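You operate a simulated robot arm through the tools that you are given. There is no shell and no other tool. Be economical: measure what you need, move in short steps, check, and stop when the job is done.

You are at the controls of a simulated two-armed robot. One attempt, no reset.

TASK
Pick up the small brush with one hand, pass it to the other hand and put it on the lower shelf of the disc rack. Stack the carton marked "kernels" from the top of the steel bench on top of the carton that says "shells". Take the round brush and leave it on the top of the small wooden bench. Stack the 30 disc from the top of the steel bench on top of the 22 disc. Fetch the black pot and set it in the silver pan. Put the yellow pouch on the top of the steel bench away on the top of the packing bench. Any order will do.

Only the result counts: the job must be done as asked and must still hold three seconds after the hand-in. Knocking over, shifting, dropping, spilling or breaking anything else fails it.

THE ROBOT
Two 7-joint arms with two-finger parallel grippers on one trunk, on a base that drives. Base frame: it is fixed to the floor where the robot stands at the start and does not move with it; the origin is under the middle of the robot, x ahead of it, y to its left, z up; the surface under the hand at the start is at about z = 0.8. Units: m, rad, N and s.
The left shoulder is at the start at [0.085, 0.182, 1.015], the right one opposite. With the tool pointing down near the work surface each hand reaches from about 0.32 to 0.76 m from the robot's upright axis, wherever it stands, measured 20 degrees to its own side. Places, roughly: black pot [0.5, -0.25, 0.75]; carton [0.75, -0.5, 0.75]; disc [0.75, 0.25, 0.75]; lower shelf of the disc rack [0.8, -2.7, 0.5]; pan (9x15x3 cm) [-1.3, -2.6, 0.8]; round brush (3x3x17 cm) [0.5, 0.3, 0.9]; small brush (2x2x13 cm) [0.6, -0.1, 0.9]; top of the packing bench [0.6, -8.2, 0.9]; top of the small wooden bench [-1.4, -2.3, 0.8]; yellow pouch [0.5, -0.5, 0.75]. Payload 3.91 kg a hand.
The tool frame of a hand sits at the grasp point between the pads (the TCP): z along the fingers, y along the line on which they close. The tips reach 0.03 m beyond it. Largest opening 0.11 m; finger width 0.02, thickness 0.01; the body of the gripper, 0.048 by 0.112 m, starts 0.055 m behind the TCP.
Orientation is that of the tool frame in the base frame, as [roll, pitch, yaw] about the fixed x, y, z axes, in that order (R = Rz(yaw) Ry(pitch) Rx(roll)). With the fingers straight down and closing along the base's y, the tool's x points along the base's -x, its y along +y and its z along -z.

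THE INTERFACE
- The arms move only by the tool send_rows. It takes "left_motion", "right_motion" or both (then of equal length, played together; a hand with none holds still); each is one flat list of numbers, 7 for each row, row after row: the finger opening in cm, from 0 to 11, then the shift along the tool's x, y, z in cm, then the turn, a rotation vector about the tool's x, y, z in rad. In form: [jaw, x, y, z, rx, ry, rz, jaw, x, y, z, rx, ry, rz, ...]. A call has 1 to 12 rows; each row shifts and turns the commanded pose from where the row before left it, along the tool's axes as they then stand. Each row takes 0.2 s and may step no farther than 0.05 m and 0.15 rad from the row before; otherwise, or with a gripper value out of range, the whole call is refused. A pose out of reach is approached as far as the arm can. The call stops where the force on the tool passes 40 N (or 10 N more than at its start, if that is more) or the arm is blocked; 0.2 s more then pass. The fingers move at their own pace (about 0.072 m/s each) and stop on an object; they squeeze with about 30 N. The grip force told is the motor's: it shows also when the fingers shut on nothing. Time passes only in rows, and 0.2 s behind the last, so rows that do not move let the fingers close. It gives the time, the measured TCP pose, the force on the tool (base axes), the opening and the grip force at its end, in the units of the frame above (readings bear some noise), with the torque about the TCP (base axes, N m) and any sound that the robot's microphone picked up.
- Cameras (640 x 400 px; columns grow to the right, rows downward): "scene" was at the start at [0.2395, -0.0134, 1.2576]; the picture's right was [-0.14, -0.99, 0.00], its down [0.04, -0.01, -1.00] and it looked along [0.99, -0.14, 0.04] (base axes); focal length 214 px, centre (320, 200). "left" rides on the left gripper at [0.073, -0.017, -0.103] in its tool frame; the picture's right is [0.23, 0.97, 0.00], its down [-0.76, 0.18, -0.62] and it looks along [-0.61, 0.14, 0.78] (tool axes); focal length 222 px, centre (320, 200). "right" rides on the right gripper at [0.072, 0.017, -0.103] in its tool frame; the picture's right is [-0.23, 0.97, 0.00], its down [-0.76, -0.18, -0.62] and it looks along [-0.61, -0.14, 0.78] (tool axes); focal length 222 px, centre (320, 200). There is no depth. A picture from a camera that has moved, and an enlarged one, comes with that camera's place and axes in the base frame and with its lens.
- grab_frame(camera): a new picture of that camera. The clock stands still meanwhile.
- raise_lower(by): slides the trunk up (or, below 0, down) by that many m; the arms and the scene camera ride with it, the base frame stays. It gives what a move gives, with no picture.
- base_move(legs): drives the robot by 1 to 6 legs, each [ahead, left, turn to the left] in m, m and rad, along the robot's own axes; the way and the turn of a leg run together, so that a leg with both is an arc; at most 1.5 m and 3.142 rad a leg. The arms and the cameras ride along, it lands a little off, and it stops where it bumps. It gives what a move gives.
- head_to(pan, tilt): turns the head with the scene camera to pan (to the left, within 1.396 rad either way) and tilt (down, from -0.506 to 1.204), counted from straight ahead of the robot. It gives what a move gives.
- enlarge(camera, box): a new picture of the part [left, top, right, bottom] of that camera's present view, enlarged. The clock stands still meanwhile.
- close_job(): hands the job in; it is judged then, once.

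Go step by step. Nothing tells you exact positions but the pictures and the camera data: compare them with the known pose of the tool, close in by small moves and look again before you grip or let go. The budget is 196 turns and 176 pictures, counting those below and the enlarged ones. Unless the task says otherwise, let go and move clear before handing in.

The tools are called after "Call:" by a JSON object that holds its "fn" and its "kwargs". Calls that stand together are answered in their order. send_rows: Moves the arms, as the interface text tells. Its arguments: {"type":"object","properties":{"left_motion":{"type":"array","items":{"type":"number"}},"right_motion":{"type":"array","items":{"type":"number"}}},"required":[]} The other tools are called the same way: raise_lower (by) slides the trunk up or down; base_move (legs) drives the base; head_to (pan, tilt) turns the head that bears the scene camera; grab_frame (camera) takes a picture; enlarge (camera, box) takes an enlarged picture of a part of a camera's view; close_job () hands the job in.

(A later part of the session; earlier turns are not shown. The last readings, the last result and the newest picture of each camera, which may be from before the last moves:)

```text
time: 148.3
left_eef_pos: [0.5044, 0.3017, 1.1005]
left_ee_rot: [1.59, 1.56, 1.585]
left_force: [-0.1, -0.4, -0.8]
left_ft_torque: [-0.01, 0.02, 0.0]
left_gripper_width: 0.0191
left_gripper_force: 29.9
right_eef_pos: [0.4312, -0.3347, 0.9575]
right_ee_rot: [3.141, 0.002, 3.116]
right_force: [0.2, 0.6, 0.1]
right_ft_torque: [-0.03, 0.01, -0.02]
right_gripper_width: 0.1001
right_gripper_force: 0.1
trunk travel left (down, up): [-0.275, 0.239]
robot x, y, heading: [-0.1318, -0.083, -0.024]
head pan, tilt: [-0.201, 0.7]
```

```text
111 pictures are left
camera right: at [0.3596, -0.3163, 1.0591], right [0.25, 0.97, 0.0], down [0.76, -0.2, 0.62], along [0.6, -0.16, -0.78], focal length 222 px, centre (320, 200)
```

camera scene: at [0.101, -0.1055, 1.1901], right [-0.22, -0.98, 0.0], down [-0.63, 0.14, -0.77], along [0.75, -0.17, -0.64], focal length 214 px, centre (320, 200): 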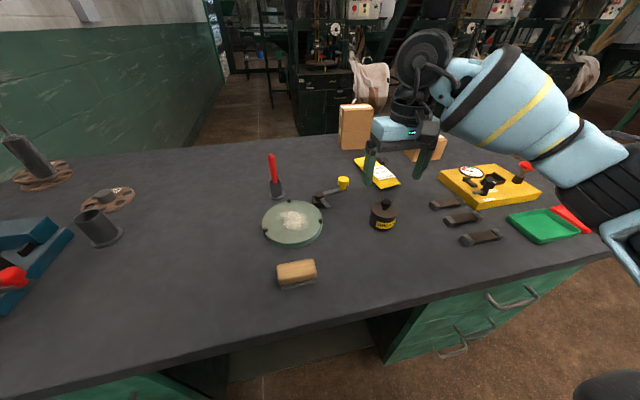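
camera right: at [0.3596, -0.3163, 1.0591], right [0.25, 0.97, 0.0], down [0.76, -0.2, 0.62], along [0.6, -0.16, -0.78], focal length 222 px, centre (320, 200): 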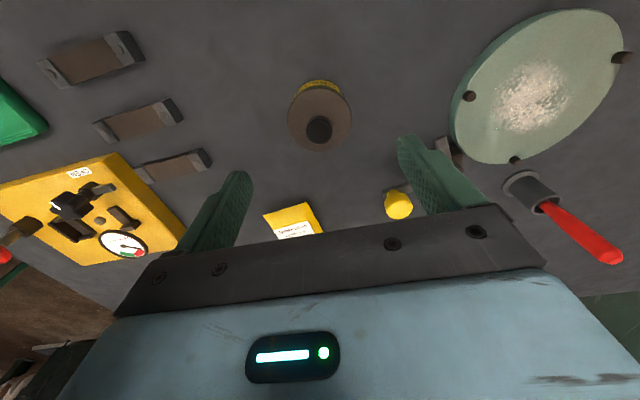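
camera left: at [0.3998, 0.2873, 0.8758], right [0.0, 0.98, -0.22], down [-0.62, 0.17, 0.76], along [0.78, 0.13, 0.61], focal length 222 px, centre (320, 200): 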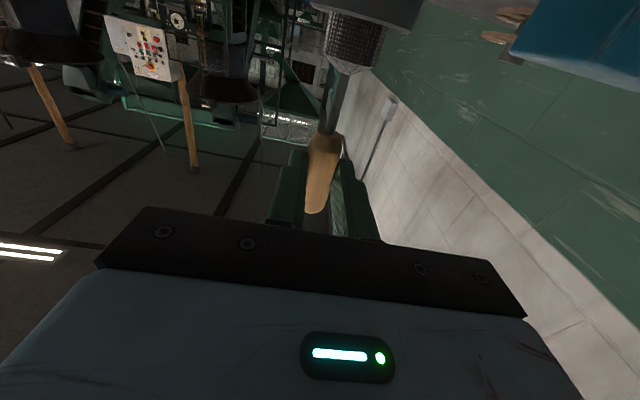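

Centred over the pot. Descend and grip the body.

Call:
{"fn": "send_rows", "kwargs": {"right_motion": [10, 0.2, 0, 4, 0, 0, 0, 10, 0, 0, 4, 0, 0, 0, 10, 0, 0, 3.2, 0, 0, 0, 3, 0, 0, 0, 0, 0, 0, 3, 0, 0, 0, 0, 0, 0, 3, 0, 0, 0, 0, 0, 0]}}

Call:
{"fn": "enlarge", "kwargs": {"camera": "scene", "box": [320, 120, 460, 240]}}

```text
time: 149.7
left_eef_pos: [0.503, 0.3013, 1.0995]
left_ee_rot: [1.59, 1.56, 1.587]
left_force: [-0.1, -0.1, -1.5]
left_ft_torque: [-0.01, 0.01, -0.02]
left_gripper_width: 0.0187
left_gripper_force: 30.0
right_eef_pos: [0.4296, -0.3356, 0.8431]
right_ee_rot: [3.141, 0.002, 3.116]
right_force: [0.3, 0.9, 0.4]
right_ft_torque: [-0.02, -0.02, 0.01]
right_gripper_width: 0.0605
right_gripper_force: 30.0
trunk travel left (down, up): [-0.275, 0.239]
robot x, y, heading: [-0.1354, -0.0805, -0.026]
head pan, tilt: [-0.201, 0.7]
heard: snap
```

```text
3.33 times, centred on (390, 180) of scene
camera zoom: at [0.101, -0.1055, 1.1901], right [-0.22, -0.98, 0.0], down [-0.63, 0.14, -0.76], along [0.75, -0.17, -0.64], focal length 715 px, centre (87, 267)
```

zoom: 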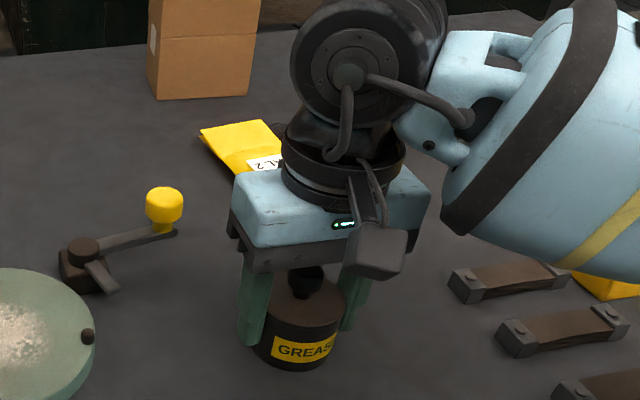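

A "snap" was heard as the fingers closed; I'll lift slightly and inspect the pot.

Call:
{"fn": "send_rows", "kwargs": {"right_motion": [3, 0, 0, -1, 0, 0, 0, 3, 0, 0, -2, 0, 0, 0, 3, 0, 0, -2, 0, 0, 0]}}

Call:
{"fn": "grab_frame", "kwargs": {"camera": "right"}}

Call:
{"fn": "enlarge", "kwargs": {"camera": "scene", "box": [340, 120, 440, 240]}}

```text
time: 150.5
left_eef_pos: [0.5047, 0.3025, 1.0993]
left_ee_rot: [1.585, 1.56, 1.578]
left_force: [-0.1, 0.0, -0.1]
left_ft_torque: [-0.01, -0.04, 0.04]
left_gripper_width: 0.0189
left_gripper_force: 30.0
right_eef_pos: [0.4297, -0.3341, 0.8943]
right_ee_rot: [3.141, 0.003, 3.115]
right_force: [0.2, -0.6, 0.1]
right_ft_torque: [0.01, 0.03, 0.01]
right_gripper_width: 0.0605
right_gripper_force: 29.5
trunk travel left (down, up): [-0.275, 0.239]
robot x, y, heading: [-0.1354, -0.0804, -0.024]
head pan, tilt: [-0.201, 0.7]
```

```text
109 pictures are left
camera right: at [0.3581, -0.3158, 0.9972], right [0.25, 0.97, 0.0], down [0.76, -0.2, 0.62], along [0.6, -0.16, -0.78], focal length 222 px, centre (320, 200)
```

right: 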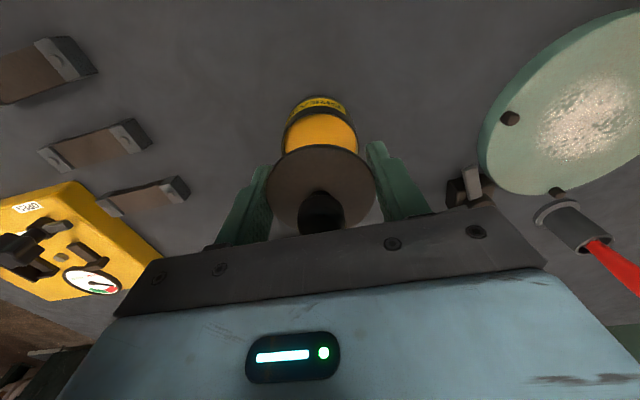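

```text
3.33 times, centred on (390, 180) of scene
camera zoom: at [0.1009, -0.1054, 1.1901], right [-0.22, -0.98, 0.0], down [-0.63, 0.14, -0.77], along [0.75, -0.17, -0.64], focal length 715 px, centre (87, 267)
```

zoom: 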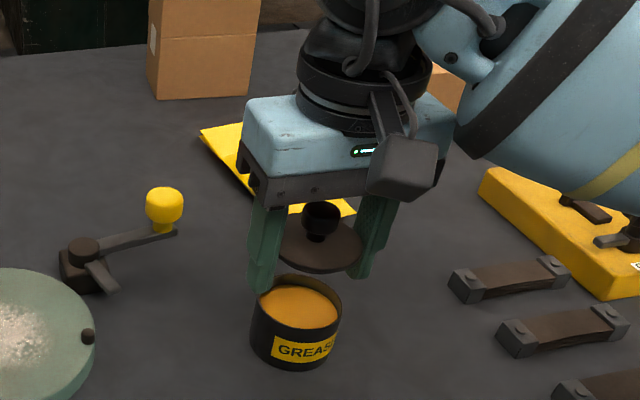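

The lid came off: only the lid is in the fingers, the grease pot stays open on the bench. I'll lower the lid straight back on and press lightly.

Call:
{"fn": "send_rows", "kwargs": {"right_motion": [3, 0, 0, 2, 0, 0, 0, 3, 0, 0, 2, 0, 0, 0, 3, 0, 0, 0.7, 0, 0, 0, 3, 0, 0, 0.3, 0, 0, 0]}}

Call:
{"fn": "enlarge", "kwargs": {"camera": "scene", "box": [340, 120, 440, 240]}}

```text
time: 151.5
left_eef_pos: [0.5044, 0.3021, 1.1002]
left_ee_rot: [1.638, 1.56, 1.634]
left_force: [0.6, -0.7, -1.4]
left_ft_torque: [0.0, 0.0, 0.02]
left_gripper_width: 0.0189
left_gripper_force: 29.9
right_eef_pos: [0.4312, -0.3356, 0.8436]
right_ee_rot: [-3.141, -0.001, 3.114]
right_force: [0.2, -0.6, -0.1]
right_ft_torque: [-0.01, -0.02, -0.01]
right_gripper_width: 0.0603
right_gripper_force: 29.9
trunk travel left (down, up): [-0.275, 0.239]
robot x, y, heading: [-0.1318, -0.0841, -0.021]
head pan, tilt: [-0.201, 0.7]
```

```text
3.33 times, centred on (390, 180) of scene
camera zoom: at [0.1015, -0.1055, 1.1899], right [-0.22, -0.98, 0.0], down [-0.63, 0.14, -0.76], along [0.75, -0.17, -0.64], focal length 715 px, centre (87, 267)
```

zoom: 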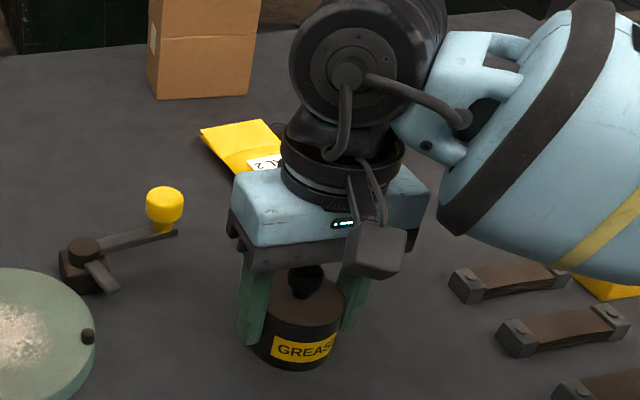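

Call:
{"fn": "send_rows", "kwargs": {"right_motion": [3, 0, 0, 0.15, 0, 0, 0, 9, 0, 0, 0, 0, 0, 0, 9, 0, 0, 0, 0, 0, 0, 9, 0, 0, -3, 0, 0, 0, 9, 0, 0, -4, 0, 0, 0, 9, 3, 0, -4, 0, 0, 0]}}

Call:
{"fn": "enlarge", "kwargs": {"camera": "right", "box": [240, 40, 400, 180]}}

Call:
{"fn": "enlarge", "kwargs": {"camera": "scene", "box": [350, 180, 420, 250]}}

```text
time: 152.9
left_eef_pos: [0.5023, 0.302, 1.1024]
left_ee_rot: [1.483, 1.561, 1.476]
left_force: [0.0, 0.3, -0.5]
left_ft_torque: [-0.01, 0.04, 0.04]
left_gripper_width: 0.0189
left_gripper_force: 30.0
right_eef_pos: [0.3982, -0.3331, 0.9531]
right_ee_rot: [3.14, 0.002, 3.116]
right_force: [0.3, -0.5, 0.2]
right_ft_torque: [0.0, 0.02, -0.01]
right_gripper_width: 0.09
right_gripper_force: 0.0
trunk travel left (down, up): [-0.275, 0.239]
robot x, y, heading: [-0.1312, -0.0816, -0.026]
head pan, tilt: [-0.201, 0.7]
heard: snap
```

```text
2.86 times, centred on (320, 110) of right
camera zoom: at [0.3266, -0.315, 1.0556], right [0.25, 0.97, 0.0], down [0.76, -0.2, 0.62], along [0.6, -0.16, -0.78], focal length 635 px, centre (320, 457)
```

zoom: 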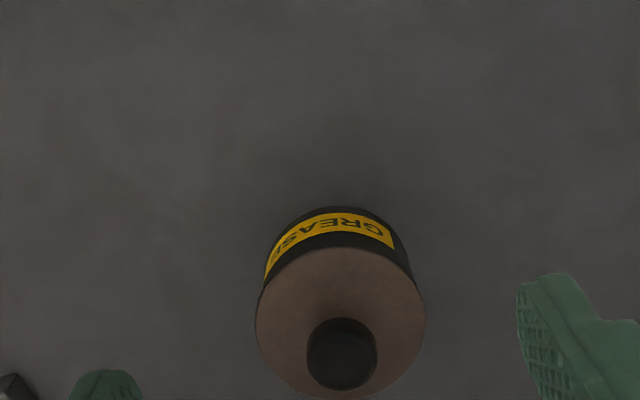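

```text
5.71 times, centred on (385, 215) of scene
camera zoom: at [0.0999, -0.1056, 1.1904], right [-0.22, -0.98, 0.0], down [-0.63, 0.14, -0.77], along [0.75, -0.17, -0.64], focal length 1226 px, centre (-51, 114)
```

zoom: 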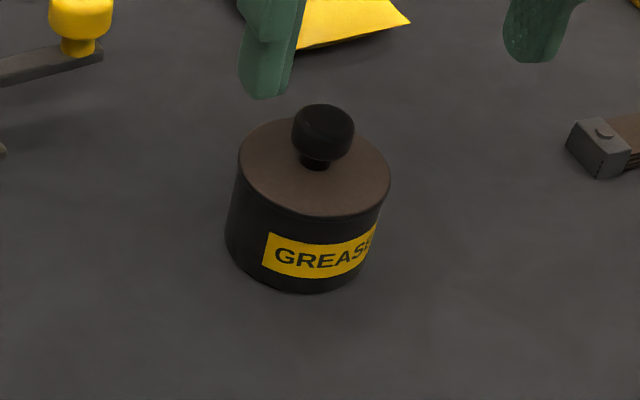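

The second "snap" was the lid clicking back on: it's a snap-fit lid, so I must grip the body below the lid. I'll tilt the right hand ~40° above horizontal and take the body low, below the lid rim.

Call:
{"fn": "send_rows", "kwargs": {"right_motion": [9, 0, 0, 0, 0, -0.1455, 0, 9, 0, 0, 0, 0, -0.1455, 0, 9, 0, 0, 0, 0, -0.1455, 0, 9, 0, 0, 0, 0, -0.1455, 0, 9, 0, 0, 0, 0, -0.1455, 0, 9, 0, 0, 0, 0, -0.1455, 0]}}

Call:
{"fn": "grab_frame", "kwargs": {"camera": "scene"}}

```text
time: 154.3
left_eef_pos: [0.5029, 0.302, 1.1005]
left_ee_rot: [1.581, 1.56, 1.575]
left_force: [0.4, -0.9, -1.2]
left_ft_torque: [0.02, -0.03, 0.01]
left_gripper_width: 0.0194
left_gripper_force: 30.3
right_eef_pos: [0.4003, -0.3343, 0.9525]
right_ee_rot: [3.141, 0.879, 3.115]
right_force: [1.0, 0.4, 0.1]
right_ft_torque: [0.02, 0.02, -0.01]
right_gripper_width: 0.0901
right_gripper_force: 0.0
trunk travel left (down, up): [-0.275, 0.239]
robot x, y, heading: [-0.1319, -0.0825, -0.022]
head pan, tilt: [-0.201, 0.7]
```

```text
104 pictures are left
camera scene: at [0.1009, -0.1057, 1.1901], right [-0.22, -0.98, 0.0], down [-0.63, 0.14, -0.77], along [0.75, -0.17, -0.64], focal length 214 px, centre (320, 200)
```

scene: 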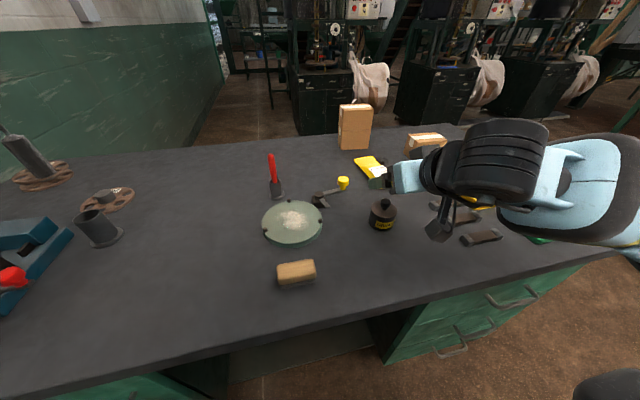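

Call:
{"fn": "send_rows", "kwargs": {"right_motion": [9, 3.9, 0, 0, 0, 0, 0, 9, 4.0, 0, 0, 0, 0, 0]}}

Call:
{"fn": "grab_frame", "kwargs": {"camera": "right"}}

Call:
{"fn": "enlarge", "kwargs": {"camera": "scene", "box": [320, 140, 480, 270]}}

```text
time: 154.9
left_eef_pos: [0.5037, 0.3022, 1.0998]
left_ee_rot: [1.576, 1.562, 1.572]
left_force: [0.0, -0.1, -1.1]
left_ft_torque: [0.0, 0.03, -0.03]
left_gripper_width: 0.0188
left_gripper_force: 29.9
right_eef_pos: [0.3493, -0.3333, 0.8919]
right_ee_rot: [3.14, 0.876, 3.112]
right_force: [-0.1, 0.6, -0.1]
right_ft_torque: [0.0, 0.02, 0.0]
right_gripper_width: 0.0901
right_gripper_force: 0.1
trunk travel left (down, up): [-0.275, 0.239]
robot x, y, heading: [-0.1324, -0.0816, -0.021]
head pan, tilt: [-0.201, 0.7]
```

```text
103 pictures are left
camera right: at [0.2245, -0.3124, 0.9017], right [0.17, 0.97, 0.18], down [0.0, -0.18, 0.98], along [0.99, -0.17, -0.04], focal length 222 px, centre (320, 200)
```

right: 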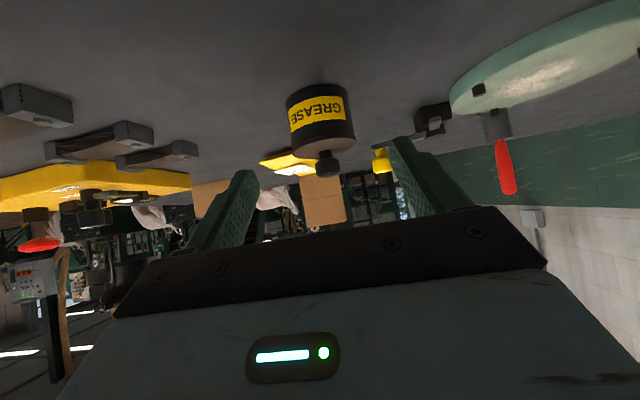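

```text
3.08 times, centred on (400, 205) of scene
camera zoom: at [0.1009, -0.1056, 1.1901], right [-0.22, -0.98, 0.0], down [-0.63, 0.14, -0.77], along [0.75, -0.17, -0.64], focal length 660 px, centre (74, 185)
```

zoom: 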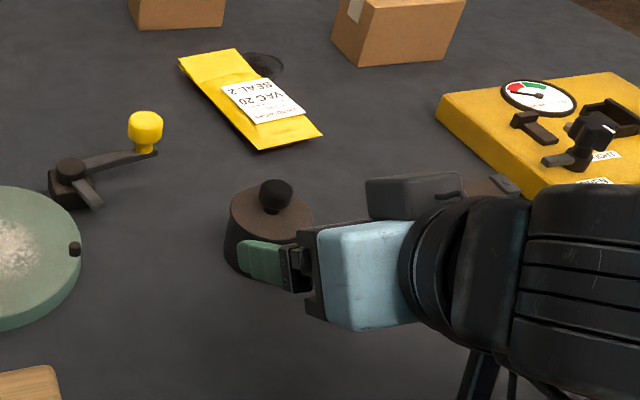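

Call:
{"fn": "enlarge", "kwargs": {"camera": "right", "box": [260, 70, 380, 190]}}

```text
3.33 times, centred on (320, 130) of right
camera zoom: at [0.2245, -0.3124, 0.9017], right [0.17, 0.97, 0.18], down [0.0, -0.18, 0.98], along [0.99, -0.17, -0.04], focal length 740 px, centre (320, 433)
```

zoom: 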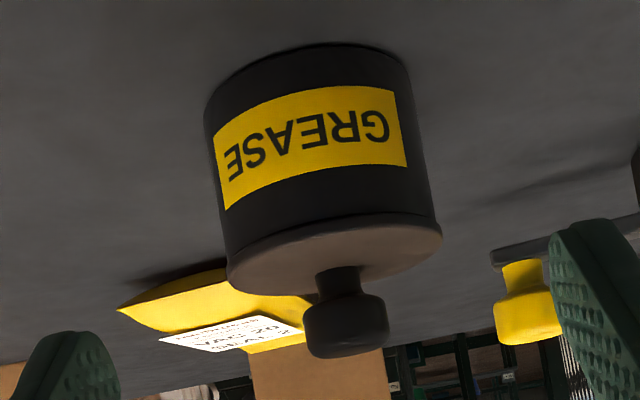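

Lid overhangs the body a hair; body spans z 0.80–0.84. Advance along the fingers and grip below the rim.

Call:
{"fn": "send_rows", "kwargs": {"right_motion": [9, 0, 0, 3, 0, 0, 0, 9, 0, 0, 3, 0, 0, 0, 9, 0.25, 0, 3, 0, 0, 0]}}

Call:
{"fn": "enlarge", "kwargs": {"camera": "scene", "box": [340, 160, 440, 250]}}

Call:
{"fn": "grab_frame", "kwargs": {"camera": "right"}}

```text
time: 155.7
left_eef_pos: [0.504, 0.3023, 1.0998]
left_ee_rot: [1.636, 1.56, 1.632]
left_force: [-0.4, -0.3, 0.1]
left_ft_torque: [0.02, 0.0, 0.04]
left_gripper_width: 0.0188
left_gripper_force: 29.7
right_eef_pos: [0.4193, -0.3354, 0.8317]
right_ee_rot: [3.141, 0.874, 3.115]
right_force: [0.6, -0.6, -0.2]
right_ft_torque: [0.0, 0.0, 0.01]
right_gripper_width: 0.0899
right_gripper_force: 0.1
trunk travel left (down, up): [-0.275, 0.239]
robot x, y, heading: [-0.1345, -0.085, -0.022]
head pan, tilt: [-0.201, 0.7]
```

```text
4.44 times, centred on (390, 205) of scene
camera zoom: at [0.1014, -0.1056, 1.19], right [-0.22, -0.98, 0.0], down [-0.63, 0.14, -0.76], along [0.75, -0.17, -0.64], focal length 953 px, centre (9, 178)
```

zoom: 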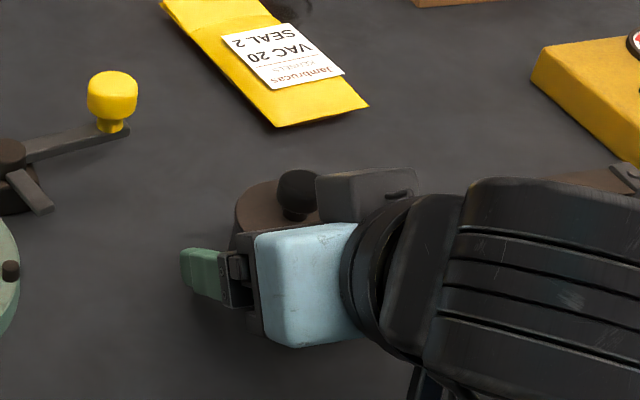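

```text
99 pictures are left
camera right: at [0.2935, -0.314, 0.8421], right [0.17, 0.97, 0.17], down [0.01, -0.18, 0.98], along [0.99, -0.17, -0.04], focal length 222 px, centre (320, 200)
```

right: 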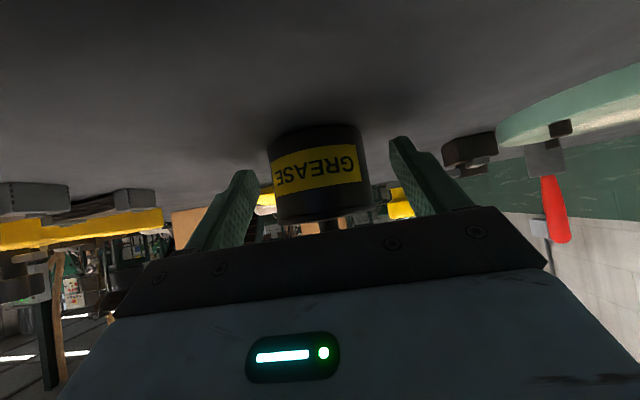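

Fingers flank the body. Close gently.

Call:
{"fn": "send_rows", "kwargs": {"right_motion": [7, 0, 0, 0, 0, 0, 0, 5, 0, 0, 0, 0, 0, 0, 4, 0, 0, 0, 0, 0, 0, 4, 0, 0, 0, 0, 0, 0, 4, 0, 0, 0, 0, 0, 0]}}

Call:
{"fn": "grab_frame", "kwargs": {"camera": "right"}}

```text
time: 156.9
left_eef_pos: [0.504, 0.302, 1.1009]
left_ee_rot: [1.605, 1.56, 1.599]
left_force: [-0.2, 0.6, 0.0]
left_ft_torque: [-0.01, 0.03, -0.01]
left_gripper_width: 0.0189
left_gripper_force: 30.1
right_eef_pos: [0.4186, -0.3335, 0.8323]
right_ee_rot: [-3.141, 0.874, 3.114]
right_force: [0.9, 0.0, 0.2]
right_ft_torque: [-0.07, -0.03, 0.0]
right_gripper_width: 0.0594
right_gripper_force: 29.7
trunk travel left (down, up): [-0.275, 0.239]
robot x, y, heading: [-0.1323, -0.0833, -0.023]
head pan, tilt: [-0.201, 0.7]
```

```text
98 pictures are left
camera right: at [0.293, -0.3139, 0.8423], right [0.17, 0.97, 0.17], down [0.01, -0.18, 0.98], along [0.99, -0.17, -0.04], focal length 222 px, centre (320, 200)
```

right: 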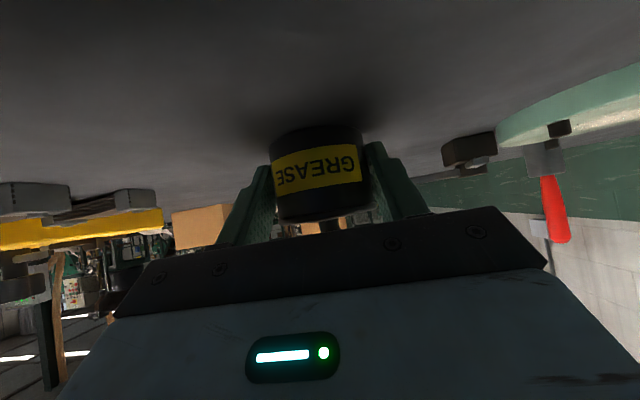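

Body gripped at 5.94 cm with no snap. Lift straight up.

Call:
{"fn": "send_rows", "kwargs": {"right_motion": [4, -0.77, 0, -0.64, 0, 0, 0, 4, -2.3, 0, -1.93, 0, 0, 0, 4, -2.3, 0, -1.93, 0, 0, 0, 4, -2.3, 0, -1.93, 0, 0, 0, 4, -2.3, 0, -1.93, 0, 0, 0]}}

Call:
{"fn": "grab_frame", "kwargs": {"camera": "right"}}

Call:
{"fn": "grab_frame", "kwargs": {"camera": "scene"}}

```text
time: 158.1
left_eef_pos: [0.5037, 0.3017, 1.1005]
left_ee_rot: [1.602, 1.561, 1.597]
left_force: [0.2, -0.4, -0.7]
left_ft_torque: [-0.01, 0.04, 0.01]
left_gripper_width: 0.0193
left_gripper_force: 29.9
right_eef_pos: [0.4171, -0.3338, 0.9618]
right_ee_rot: [-3.141, 0.872, 3.114]
right_force: [0.1, 0.1, -3.7]
right_ft_torque: [-0.03, 0.03, 0.02]
right_gripper_width: 0.0592
right_gripper_force: 30.1
trunk travel left (down, up): [-0.275, 0.239]
robot x, y, heading: [-0.1331, -0.0797, -0.026]
head pan, tilt: [-0.201, 0.7]
```

```text
97 pictures are left
camera right: at [0.2921, -0.3139, 0.9722], right [0.17, 0.97, 0.17], down [0.01, -0.18, 0.98], along [0.99, -0.17, -0.04], focal length 222 px, centre (320, 200)
```

right: 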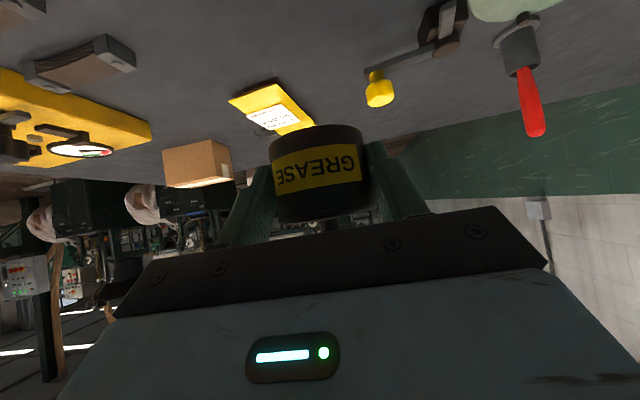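

```text
96 pictures are left
camera scene: at [0.1012, -0.1054, 1.1901], right [-0.22, -0.98, 0.0], down [-0.63, 0.14, -0.76], along [0.75, -0.17, -0.64], focal length 214 px, centre (320, 200)
```

scene: 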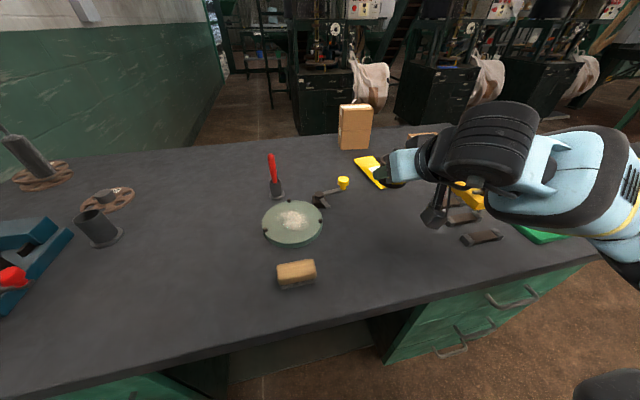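

Pot is held level with its lid on. Raise the trunk for clearance and drive toward the small wooden bench, then look.

Call:
{"fn": "raise_lower", "kwargs": {"by": 0.1}}

Call:
{"fn": "base_move", "kwargs": {"legs": [[-0.15, 0, 0], [0, -1.4, 0], [0, 0, -3.12]]}}

Call:
{"fn": "head_to", "kwargs": {"pan": 0.4, "tilt": 0.5}}

Call:
{"fn": "grab_frame", "kwargs": {"camera": "scene"}}

```text
time: 159.5
left_eef_pos: [0.5032, 0.2998, 1.1997]
left_ee_rot: [1.742, 1.56, 1.738]
left_force: [-0.4, 0.3, -0.6]
left_ft_torque: [0.02, 0.03, 0.0]
left_gripper_width: 0.019
left_gripper_force: 30.5
right_eef_pos: [0.4178, -0.3342, 1.061]
right_ee_rot: [3.141, 0.87, 3.114]
right_force: [-0.1, 0.6, -4.1]
right_ft_torque: [0.0, 0.05, 0.01]
right_gripper_width: 0.0593
right_gripper_force: 30.5
trunk travel left (down, up): [-0.375, 0.139]
robot x, y, heading: [-0.1347, -0.0817, -0.017]
head pan, tilt: [-0.201, 0.7]
```

```text
time: 180.2
left_eef_pos: [-0.928, -1.8818, 1.2006]
left_ee_rot: [1.607, 1.558, -1.509]
left_force: [0.2, 0.0, -1.0]
left_ft_torque: [-0.01, -0.01, 0.01]
left_gripper_width: 0.0187
left_gripper_force: 29.8
right_eef_pos: [-0.8619, -1.2436, 1.0619]
right_ee_rot: [-3.14, 0.875, 0.002]
right_force: [-0.2, 0.9, -3.6]
right_ft_torque: [-0.02, -0.09, 0.04]
right_gripper_width: 0.0593
right_gripper_force: 30.3
trunk travel left (down, up): [-0.375, 0.139]
robot x, y, heading: [-0.3005, -1.48, -3.134]
head pan, tilt: [-0.201, 0.7]
```

```text
time: 181.2
left_eef_pos: [-0.9288, -1.8808, 1.1999]
left_ee_rot: [1.616, 1.561, -1.499]
left_force: [-0.5, -0.4, -0.5]
left_ft_torque: [0.02, 0.02, 0.03]
left_gripper_width: 0.019
left_gripper_force: 30.1
right_eef_pos: [-0.8608, -1.2429, 1.0621]
right_ee_rot: [3.141, 0.874, 0.005]
right_force: [0.5, 0.2, -3.4]
right_ft_torque: [-0.01, -0.06, -0.01]
right_gripper_width: 0.0592
right_gripper_force: 29.7
trunk travel left (down, up): [-0.375, 0.139]
robot x, y, heading: [-0.306, -1.4799, -3.135]
head pan, tilt: [0.4, 0.499]
```

```text
95 pictures are left
camera scene: at [-0.5116, -1.5167, 1.3095], right [-0.4, 0.92, 0.0], down [0.44, 0.19, -0.88], along [-0.81, -0.35, -0.48], focal length 214 px, centre (320, 200)
```

scene: 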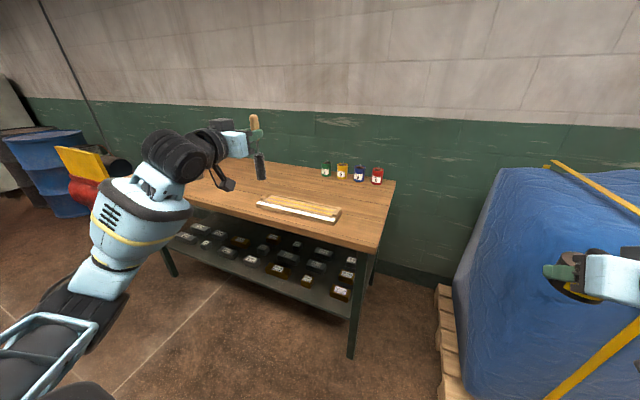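

The bench begins at y≈-1.58 with front edge x≈-1.1; my right hand is near the blue bale, so slide left to face the bench.

Call:
{"fn": "base_move", "kwargs": {"legs": [[0, 0.9, 0]]}}

Call:
{"fn": "head_to", "kwargs": {"pan": 0.0, "tilt": 0.6}}

Call:
{"fn": "grab_frame", "kwargs": {"camera": "scene"}}

```text
time: 189.5
left_eef_pos: [-0.932, -2.7766, 1.2002]
left_ee_rot: [1.614, 1.56, -1.514]
left_force: [-0.5, 0.4, -1.2]
left_ft_torque: [-0.03, -0.03, 0.03]
left_gripper_width: 0.0188
left_gripper_force: 29.9
right_eef_pos: [-0.8575, -2.1401, 1.0612]
right_ee_rot: [3.14, 0.874, -0.01]
right_force: [-0.3, 0.2, -3.5]
right_ft_torque: [-0.01, -0.04, 0.02]
right_gripper_width: 0.0591
right_gripper_force: 30.3
trunk travel left (down, up): [-0.375, 0.139]
robot x, y, heading: [-0.3017, -2.3838, 3.138]
head pan, tilt: [0.4, 0.499]
```

```text
time: 190.3
left_eef_pos: [-0.9309, -2.7762, 1.1989]
left_ee_rot: [1.627, 1.56, -1.503]
left_force: [0.1, 0.0, -1.7]
left_ft_torque: [0.0, -0.01, 0.01]
left_gripper_width: 0.0188
left_gripper_force: 30.1
right_eef_pos: [-0.8566, -2.1385, 1.0619]
right_ee_rot: [3.141, 0.873, -0.01]
right_force: [0.0, 0.1, -2.8]
right_ft_torque: [0.01, -0.03, -0.02]
right_gripper_width: 0.0592
right_gripper_force: 29.7
trunk travel left (down, up): [-0.375, 0.139]
robot x, y, heading: [-0.3049, -2.3823, 3.139]
head pan, tilt: [0.0, 0.6]
```

```text
94 pictures are left
camera scene: at [-0.5152, -2.3823, 1.3005], right [0.0, 1.0, 0.0], down [0.56, 0.0, -0.83], along [-0.83, 0.0, -0.56], focal length 214 px, centre (320, 200)
```

scene: 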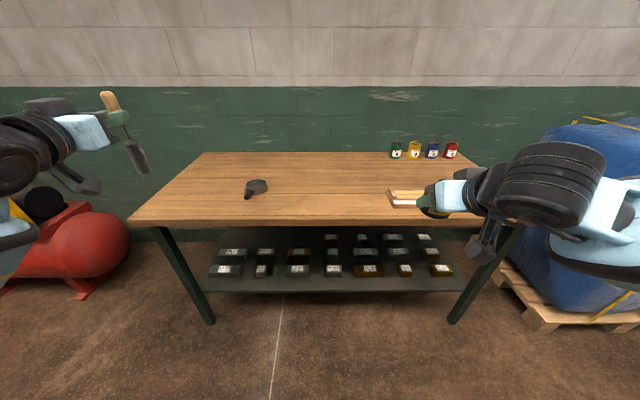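

Call:
{"fn": "enlarge", "kwargs": {"camera": "scene", "box": [220, 150, 320, 220]}}

Call:
{"fn": "enlarge", "kwargs": {"camera": "scene", "box": [370, 130, 470, 220]}}

```text
5.71 times, centred on (270, 185) of scene
camera zoom: at [-0.5152, -2.3823, 1.3005], right [0.0, 1.0, 0.0], down [0.56, 0.0, -0.83], along [-0.83, 0.0, -0.56], focal length 1226 px, centre (606, 286)
```

zoom: 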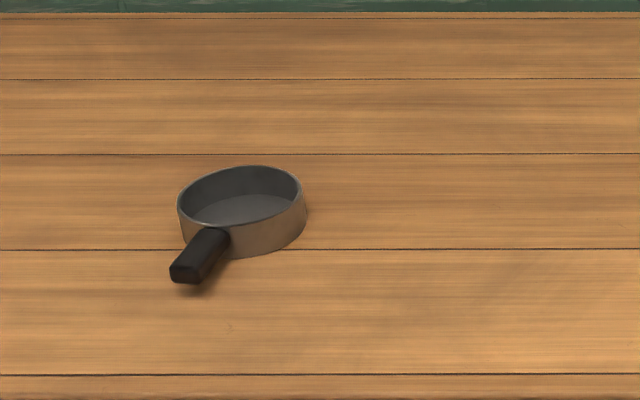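

```text
4.44 times, centred on (420, 175) of scene
camera zoom: at [-0.5152, -2.3823, 1.3005], right [0.0, 1.0, 0.0], down [0.56, 0.0, -0.83], along [-0.83, 0.0, -0.56], focal length 953 px, centre (-124, 311)
```

zoom: 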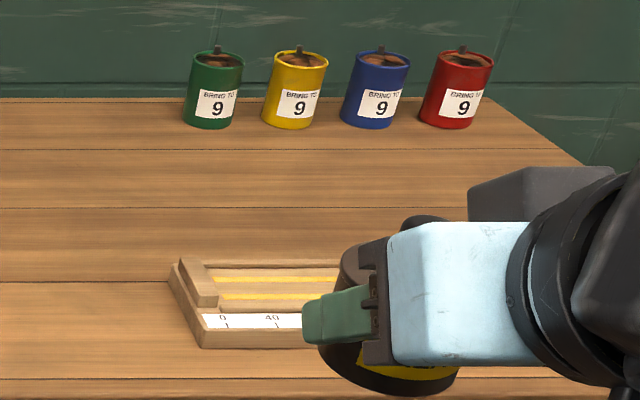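

The "silver pan" is a small round saucepan (≈9 cm) at about (-1.335,-2.663), handle toward me. I'll drive so the pan is in front-right and there's free bench on the left for the brush.

Call:
{"fn": "base_move", "kwargs": {"legs": [[0, 0.32, 0], [0.4, 0, 0]]}}

Call:
{"fn": "grab_frame", "kwargs": {"camera": "scene"}}

```text
time: 195.8
left_eef_pos: [-1.3326, -3.0943, 1.2]
left_ee_rot: [1.639, 1.559, -1.49]
left_force: [-1.1, -0.3, -0.4]
left_ft_torque: [-0.03, -0.01, -0.02]
left_gripper_width: 0.019
left_gripper_force: 30.1
right_eef_pos: [-1.2579, -2.4574, 1.0622]
right_ee_rot: [3.139, 0.875, -0.008]
right_force: [0.0, 0.7, -3.3]
right_ft_torque: [0.04, -0.08, -0.01]
right_gripper_width: 0.0594
right_gripper_force: 29.9
trunk travel left (down, up): [-0.375, 0.139]
robot x, y, heading: [-0.7069, -2.7002, 3.135]
head pan, tilt: [0.0, 0.6]
```

```text
91 pictures are left
camera scene: at [-0.9161, -2.7003, 1.3004], right [0.0, 1.0, 0.0], down [0.57, 0.0, -0.82], along [-0.82, 0.0, -0.57], focal length 214 px, centre (320, 200)
```

scene: 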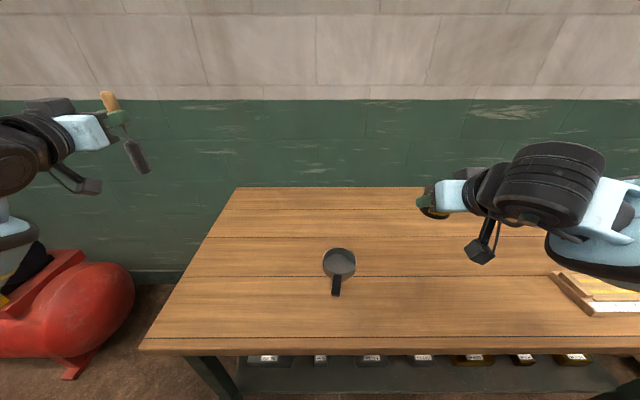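

Lower the trunk back, move the left hand over the free area, and pitch it down so the brush goes horizontal.

Call:
{"fn": "raise_lower", "kwargs": {"by": -0.1}}

Call:
{"fn": "send_rows", "kwargs": {"left_motion": [1, 0, -4, 0, 0, 0, 0, 1, 0, -4, 0, 0, 0, 0, 1, 0, -4, 0, 0, 0, 0, 1, 0, -4, 0, 0, 0, 0, 1, 0, -4, 0, 0, 0, 0]}}

Call:
{"fn": "send_rows", "kwargs": {"left_motion": [1, 0, 0, 0, 0, 0.143, 0, 1, 0, 0, 0, 0, 0.143, 0, 1, 0, 0, 0, 0, 0.143, 0, 1, 0, 0, 0, 0, 0.143, 0, 1, 0, 0, 0, 0, 0.143, 0, 1, 0, 0, 0, 0, 0.143, 0, 1, 0, 0, 0, 0, 0.143, 0, 1, 0, 0, 0, 0, 0.143, 0, 1, 0, 0, 0, 0, 0.143, 0, 1, 0, 0, 0, 0, 0.143, 0, 1, 0, 0, 0, 0, 0.141, 0]}}

Call:
{"fn": "grab_frame", "kwargs": {"camera": "scene"}}

Call:
{"fn": "grab_frame", "kwargs": {"camera": "left"}}

```text
time: 197.2
left_eef_pos: [-1.3324, -3.096, 1.1008]
left_ee_rot: [1.516, 1.56, -1.613]
left_force: [-0.5, -1.2, -0.1]
left_ft_torque: [0.0, -0.02, -0.01]
left_gripper_width: 0.019
left_gripper_force: 30.3
right_eef_pos: [-1.2578, -2.4594, 0.9623]
right_ee_rot: [3.141, 0.874, -0.009]
right_force: [-0.2, -0.2, -3.0]
right_ft_torque: [-0.02, -0.04, -0.03]
right_gripper_width: 0.0591
right_gripper_force: 30.1
trunk travel left (down, up): [-0.275, 0.239]
robot x, y, heading: [-0.7044, -2.7002, 3.135]
head pan, tilt: [0.0, 0.6]
```

```text
time: 198.4
left_eef_pos: [-1.3287, -2.9025, 1.0983]
left_ee_rot: [1.371, 1.558, -1.749]
left_force: [-0.1, -0.1, -0.2]
left_ft_torque: [0.0, -0.03, 0.01]
left_gripper_width: 0.0191
left_gripper_force: 29.6
right_eef_pos: [-1.2519, -2.4607, 0.9648]
right_ee_rot: [-3.14, 0.88, -0.003]
right_force: [-0.7, 0.2, -4.1]
right_ft_torque: [0.0, -0.05, -0.03]
right_gripper_width: 0.0592
right_gripper_force: 29.8
trunk travel left (down, up): [-0.275, 0.239]
robot x, y, heading: [-0.702, -2.7026, 3.143]
head pan, tilt: [0.0, 0.6]
```

```text
time: 200.8
left_eef_pos: [-1.3336, -2.8955, 1.0975]
left_ee_rot: [3.121, 1.0, -0.004]
left_force: [-0.8, 1.0, -1.5]
left_ft_torque: [0.01, 0.0, 0.0]
left_gripper_width: 0.0189
left_gripper_force: 29.8
left hand out of reach, approached as far as the arm can: row 5, 6, 7, 8, 9, 10, 11
right_eef_pos: [-1.2567, -2.4575, 0.9612]
right_ee_rot: [-3.141, 0.874, -0.008]
right_force: [-0.3, 0.0, -4.1]
right_ft_torque: [0.01, -0.04, -0.02]
right_gripper_width: 0.0592
right_gripper_force: 29.9
trunk travel left (down, up): [-0.275, 0.239]
robot x, y, heading: [-0.7045, -2.7006, 3.133]
head pan, tilt: [0.0, 0.6]
```

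```text
90 pictures are left
camera scene: at [-0.9436, -2.7002, 1.1987], right [0.0, 1.0, 0.0], down [0.57, 0.0, -0.82], along [-0.82, 0.0, -0.57], focal length 214 px, centre (320, 200)
```

scene: 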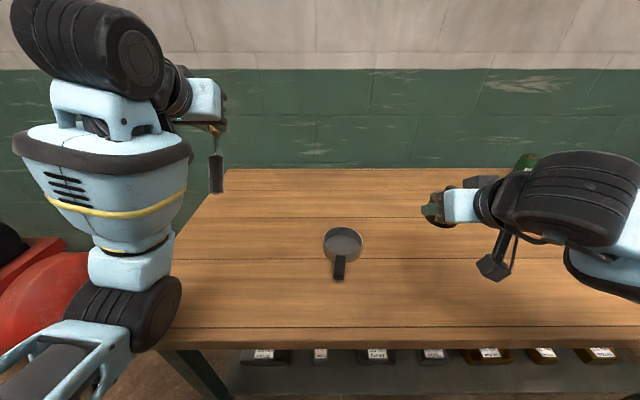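

```text
89 pictures are left
camera left: at [-1.2087, -2.8767, 1.0909], right [0.14, -0.97, -0.18], down [0.11, -0.17, 0.98], along [-0.98, -0.15, 0.09], focal length 222 px, centre (320, 200)
```

left: 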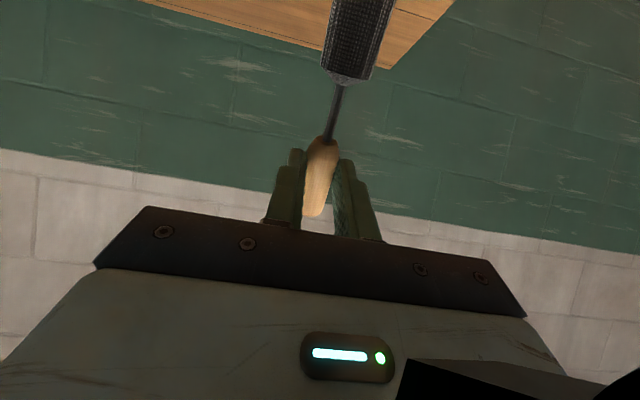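

Too high for the vertical hand at that distance; lower it and continue pitching.

Call:
{"fn": "send_rows", "kwargs": {"left_motion": [1, 3.6, 0, 1.2, 0, 0, 0, 1, 3.6, 0, 1.2, 0, 0, 0, 1, 3.6, 0, 1.2, 0, 0, 0, 1, 0, 0, 0, 0, 0.143, 0, 1, 0, 0, 0, 0, 0.143, 0, 1, 0, 0, 0, 0, 0.143, 0, 1, 0, 0, 0, 0, 0.143, 0]}}

Call:
{"fn": "grab_frame", "kwargs": {"camera": "scene"}}

```text
time: 202.4
left_eef_pos: [-1.3092, -2.8968, 0.9867]
left_ee_rot: [3.13, 0.423, 0.009]
left_force: [1.3, 0.3, -0.3]
left_ft_torque: [0.0, 0.04, 0.02]
left_gripper_width: 0.019
left_gripper_force: 29.9
right_eef_pos: [-1.2587, -2.4588, 0.9607]
right_ee_rot: [-3.141, 0.872, -0.01]
right_force: [0.3, 0.4, -3.6]
right_ft_torque: [-0.01, -0.09, -0.02]
right_gripper_width: 0.0593
right_gripper_force: 29.9
trunk travel left (down, up): [-0.275, 0.239]
robot x, y, heading: [-0.7015, -2.7007, 3.131]
head pan, tilt: [0.0, 0.6]
```

```text
88 pictures are left
camera scene: at [-0.9452, -2.701, 1.1984], right [0.0, 1.0, 0.0], down [0.57, 0.0, -0.82], along [-0.82, 0.0, -0.57], focal length 214 px, centre (320, 200)
```

scene: 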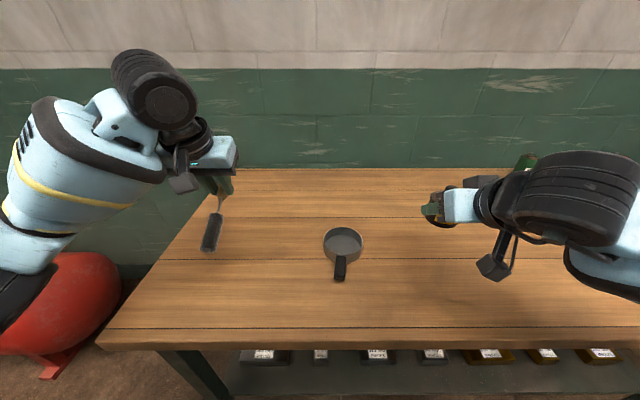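

Call:
{"fn": "send_rows", "kwargs": {"left_motion": [1, 0, 0, 0, 0, 0.141, 0, 1, 0, 0, 0, 0, 0.141, 0, 1, 0, 0, 0, 0, 0.141, 0, 1, 0, -1.5, 3, 0, 0, 0]}}

Call:
{"fn": "enlarge", "kwargs": {"camera": "scene", "box": [140, 150, 300, 280]}}

Call:
{"fn": "grab_frame", "kwargs": {"camera": "left"}}

```text
time: 203.4
left_eef_pos: [-1.3071, -2.8797, 0.9574]
left_ee_rot: [3.131, 0.001, 0.013]
left_force: [0.5, -0.1, -1.0]
left_ft_torque: [0.01, 0.03, 0.01]
left_gripper_width: 0.0189
left_gripper_force: 30.2
right_eef_pos: [-1.2583, -2.4572, 0.9616]
right_ee_rot: [-3.14, 0.872, -0.009]
right_force: [-0.6, 0.4, -3.0]
right_ft_torque: [-0.01, -0.02, 0.03]
right_gripper_width: 0.0595
right_gripper_force: 30.0
trunk travel left (down, up): [-0.275, 0.239]
robot x, y, heading: [-0.706, -2.6971, 3.132]
head pan, tilt: [0.0, 0.6]
```

```text
3.08 times, centred on (220, 215) of scene
camera zoom: at [-0.9442, -2.7002, 1.1985], right [0.0, 1.0, 0.0], down [0.57, 0.0, -0.82], along [-0.82, 0.0, -0.57], focal length 660 px, centre (628, 154)
```

zoom: 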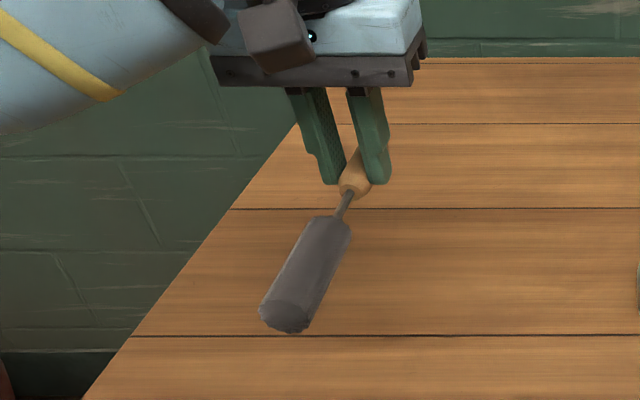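

```text
86 pictures are left
camera left: at [-1.2348, -2.8624, 1.0584], right [0.24, -0.97, 0.01], down [-0.76, -0.18, 0.63], along [-0.61, -0.16, -0.78], focal length 222 px, centre (320, 200)
```

left: 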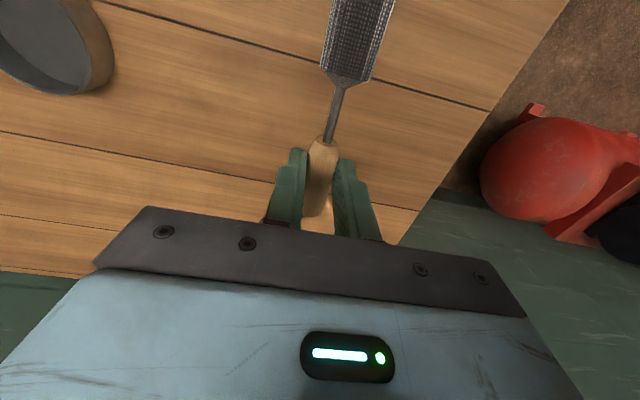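

Brush is horizontal. Move inward 3 cm and lower toward the bench top.

Call:
{"fn": "send_rows", "kwargs": {"left_motion": [1, -3, 0, 3, 0, 0, 0, 1, 0, 0, 4, 0, 0, 0, 1, 0, 0, 2.7, 0, 0, 0]}}

Call:
{"fn": "enlarge", "kwargs": {"camera": "scene", "box": [140, 180, 300, 300]}}

```text
time: 204.2
left_eef_pos: [-1.3378, -2.8829, 0.8616]
left_ee_rot: [3.131, 0.004, 0.012]
left_force: [-1.2, -0.1, -0.3]
left_ft_torque: [-0.02, 0.04, 0.03]
left_gripper_width: 0.0188
left_gripper_force: 30.0
right_eef_pos: [-1.2579, -2.4577, 0.9606]
right_ee_rot: [3.14, 0.872, -0.008]
right_force: [-0.1, 0.4, -3.3]
right_ft_torque: [0.02, -0.07, 0.02]
right_gripper_width: 0.0592
right_gripper_force: 29.5
trunk travel left (down, up): [-0.275, 0.239]
robot x, y, heading: [-0.7054, -2.7043, 3.134]
head pan, tilt: [0.0, 0.6]
```

```text
3.33 times, centred on (220, 240) of scene
camera zoom: at [-0.944, -2.7002, 1.1986], right [0.0, 1.0, 0.0], down [0.57, 0.0, -0.82], along [-0.82, 0.0, -0.57], focal length 715 px, centre (653, 67)
```

zoom: 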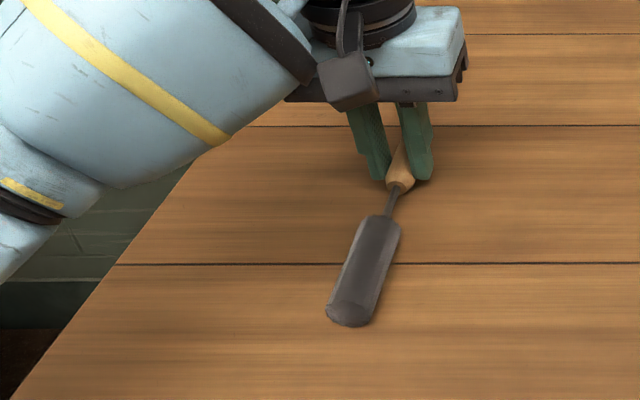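

Close to the surface; lower in small steps until contact.

Call:
{"fn": "send_rows", "kwargs": {"left_motion": [1, 0, 0, 0.6, 0, 0, 0, 1, 0, 0, 0.4, 0, 0, 0, 1, 0, 0, 0.4, 0, 0, 0, 1, 0, 0, 0.4, 0, 0, 0]}}

Call:
{"fn": "enlarge", "kwargs": {"camera": "scene", "box": [140, 180, 300, 300]}}

```text
time: 205.2
left_eef_pos: [-1.3376, -2.8822, 0.8514]
left_ee_rot: [3.135, 0.012, 0.011]
left_force: [6.4, -1.2, 12.8]
left_ft_torque: [-0.02, -0.53, -0.05]
left_gripper_width: 0.019
left_gripper_force: 29.7
right_eef_pos: [-1.2572, -2.4575, 0.9603]
right_ee_rot: [-3.141, 0.871, -0.006]
right_force: [-0.2, 0.5, -3.2]
right_ft_torque: [0.02, -0.08, 0.01]
right_gripper_width: 0.0596
right_gripper_force: 29.7
trunk travel left (down, up): [-0.275, 0.239]
robot x, y, heading: [-0.7009, -2.702, 3.139]
head pan, tilt: [0.0, 0.6]
stopped in row 4 (left hand): the force on the tool passed its limit at 41 N (the readings are from after the stop); the commanded pose is now the measured one
```

```text
3.33 times, centred on (220, 240) of scene
camera zoom: at [-0.9427, -2.7001, 1.1986], right [0.0, 1.0, 0.0], down [0.56, 0.0, -0.83], along [-0.83, 0.0, -0.56], focal length 715 px, centre (653, 67)
```

zoom: 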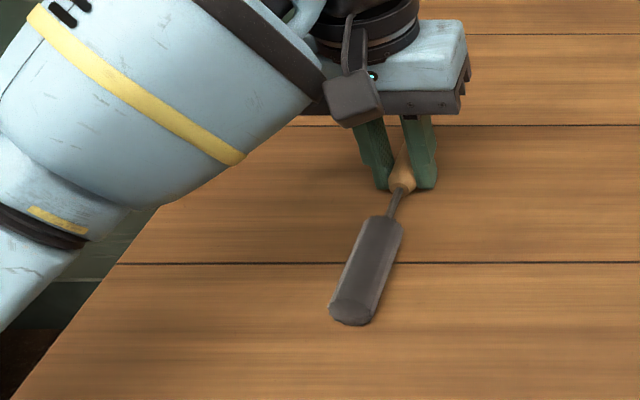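

Bristle end touched first (handle still ~1.5 cm high). Level it a bit more, then lower again.

Call:
{"fn": "send_rows", "kwargs": {"left_motion": [1, 0, 0, -0.3, 0, 0.06, 0, 1, 0, 0, 0, 0, 0.06, 0, 1, 0, 0, 0.4, 0, 0, 0, 1, 0, 0, 0.3, 0, 0, 0, 1, 0, 0, 0.3, 0, 0, 0]}}

Call:
{"fn": "enlarge", "kwargs": {"camera": "scene", "box": [140, 180, 300, 300]}}

```text
time: 206.2
left_eef_pos: [-1.3385, -2.8822, 0.8512]
left_ee_rot: [3.139, -0.096, 0.012]
left_force: [3.6, 0.4, 9.3]
left_ft_torque: [0.09, 0.02, -0.11]
left_gripper_width: 0.0189
left_gripper_force: 30.0
right_eef_pos: [-1.257, -2.458, 0.9606]
right_ee_rot: [3.141, 0.872, -0.008]
right_force: [0.4, -0.7, -3.7]
right_ft_torque: [0.01, -0.05, -0.01]
right_gripper_width: 0.0594
right_gripper_force: 30.3
trunk travel left (down, up): [-0.275, 0.239]
robot x, y, heading: [-0.7023, -2.7006, 3.134]
head pan, tilt: [0.0, 0.6]
stopped in row 5 (left hand): the force on the tool passed its limit at 42 N (the readings are from after the stop); the commanded pose is now the measured one
```

```text
3.33 times, centred on (220, 240) of scene
camera zoom: at [-0.9428, -2.7003, 1.1986], right [0.0, 1.0, 0.0], down [0.56, 0.0, -0.83], along [-0.83, 0.0, -0.56], focal length 715 px, centre (653, 67)
```

zoom: 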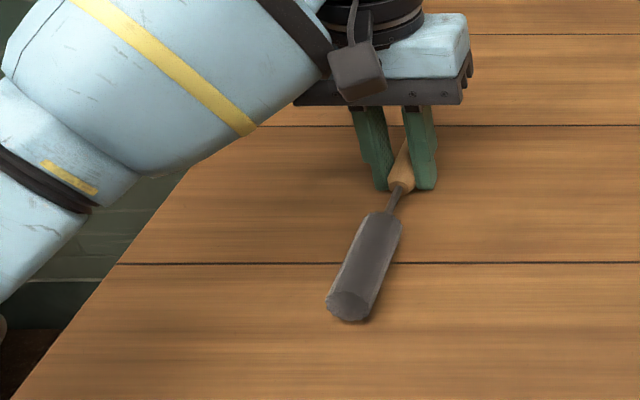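

Zero torque now: the fingertips themselves are on the bench (so its top is ~0.82) and the brush lies at the surface. Release.

Call:
{"fn": "send_rows", "kwargs": {"left_motion": [2.5, 0, 0, -0.2, 0, 0, 0, 4, 0, 0, 0, 0, 0, 0, 5, 0, 0, 0, 0, 0, 0, 5, 0, 0, 0, 0, 0, 0]}}

Call:
{"fn": "enlarge", "kwargs": {"camera": "scene", "box": [140, 180, 300, 300]}}

```text
time: 207.2
left_eef_pos: [-1.3401, -2.8831, 0.8517]
left_ee_rot: [3.138, -0.097, 0.015]
left_force: [-0.3, -3.7, 3.3]
left_ft_torque: [0.03, 0.05, 0.03]
left_gripper_width: 0.0484
left_gripper_force: 0.0
right_eef_pos: [-1.2575, -2.4572, 0.9615]
right_ee_rot: [-3.14, 0.874, -0.01]
right_force: [-0.4, 1.0, -3.8]
right_ft_torque: [0.03, -0.05, 0.02]
right_gripper_width: 0.0591
right_gripper_force: 30.1
trunk travel left (down, up): [-0.275, 0.239]
robot x, y, heading: [-0.7002, -2.7029, 3.137]
head pan, tilt: [0.0, 0.6]
```

```text
3.33 times, centred on (220, 240) of scene
camera zoom: at [-0.9434, -2.7005, 1.1987], right [0.0, 1.0, 0.0], down [0.56, 0.0, -0.83], along [-0.83, 0.0, -0.56], focal length 715 px, centre (653, 67)
```

zoom: 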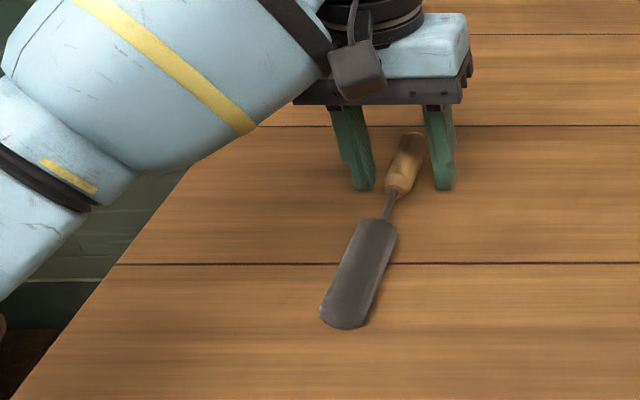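

Brush is lying flat. Raise the left hand straight up and clear.

Call:
{"fn": "send_rows", "kwargs": {"left_motion": [6, 0, 0, -2, 0, 0, 0, 6, 0, 0, -4, 0, 0, 0, 6, 0, 0, -4, 0, 0, 0, 6, 4, 0, -2, 0, 0, 0, 6, 4, 3, 0, 0, 0, 0]}}

Call:
{"fn": "grab_frame", "kwargs": {"camera": "scene"}}

```text
time: 208.4
left_eef_pos: [-1.2703, -2.9122, 0.9794]
left_ee_rot: [3.138, -0.097, 0.014]
left_force: [0.5, -0.1, -0.3]
left_ft_torque: [-0.01, 0.0, -0.01]
left_gripper_width: 0.0599
left_gripper_force: 0.2
right_eef_pos: [-1.2569, -2.4598, 0.9611]
right_ee_rot: [-3.141, 0.874, -0.007]
right_force: [0.6, -0.6, -3.4]
right_ft_torque: [0.0, -0.06, 0.02]
right_gripper_width: 0.0594
right_gripper_force: 30.0
trunk travel left (down, up): [-0.275, 0.239]
robot x, y, heading: [-0.7037, -2.698, 3.143]
head pan, tilt: [0.0, 0.6]
```

```text
81 pictures are left
camera scene: at [-0.9431, -2.7014, 1.1988], right [0.0, 1.0, 0.0], down [0.56, 0.0, -0.83], along [-0.83, 0.0, -0.56], focal length 214 px, centre (320, 200)
```

scene: 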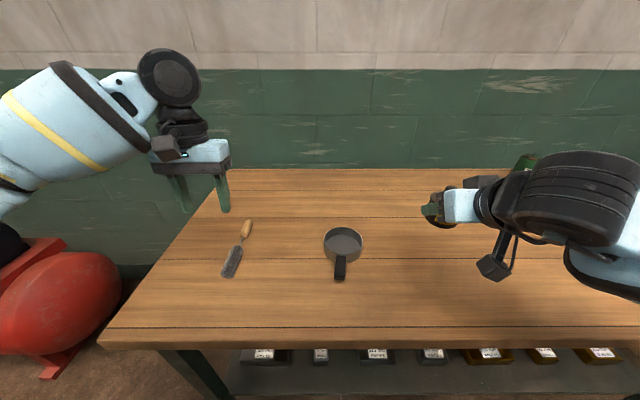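

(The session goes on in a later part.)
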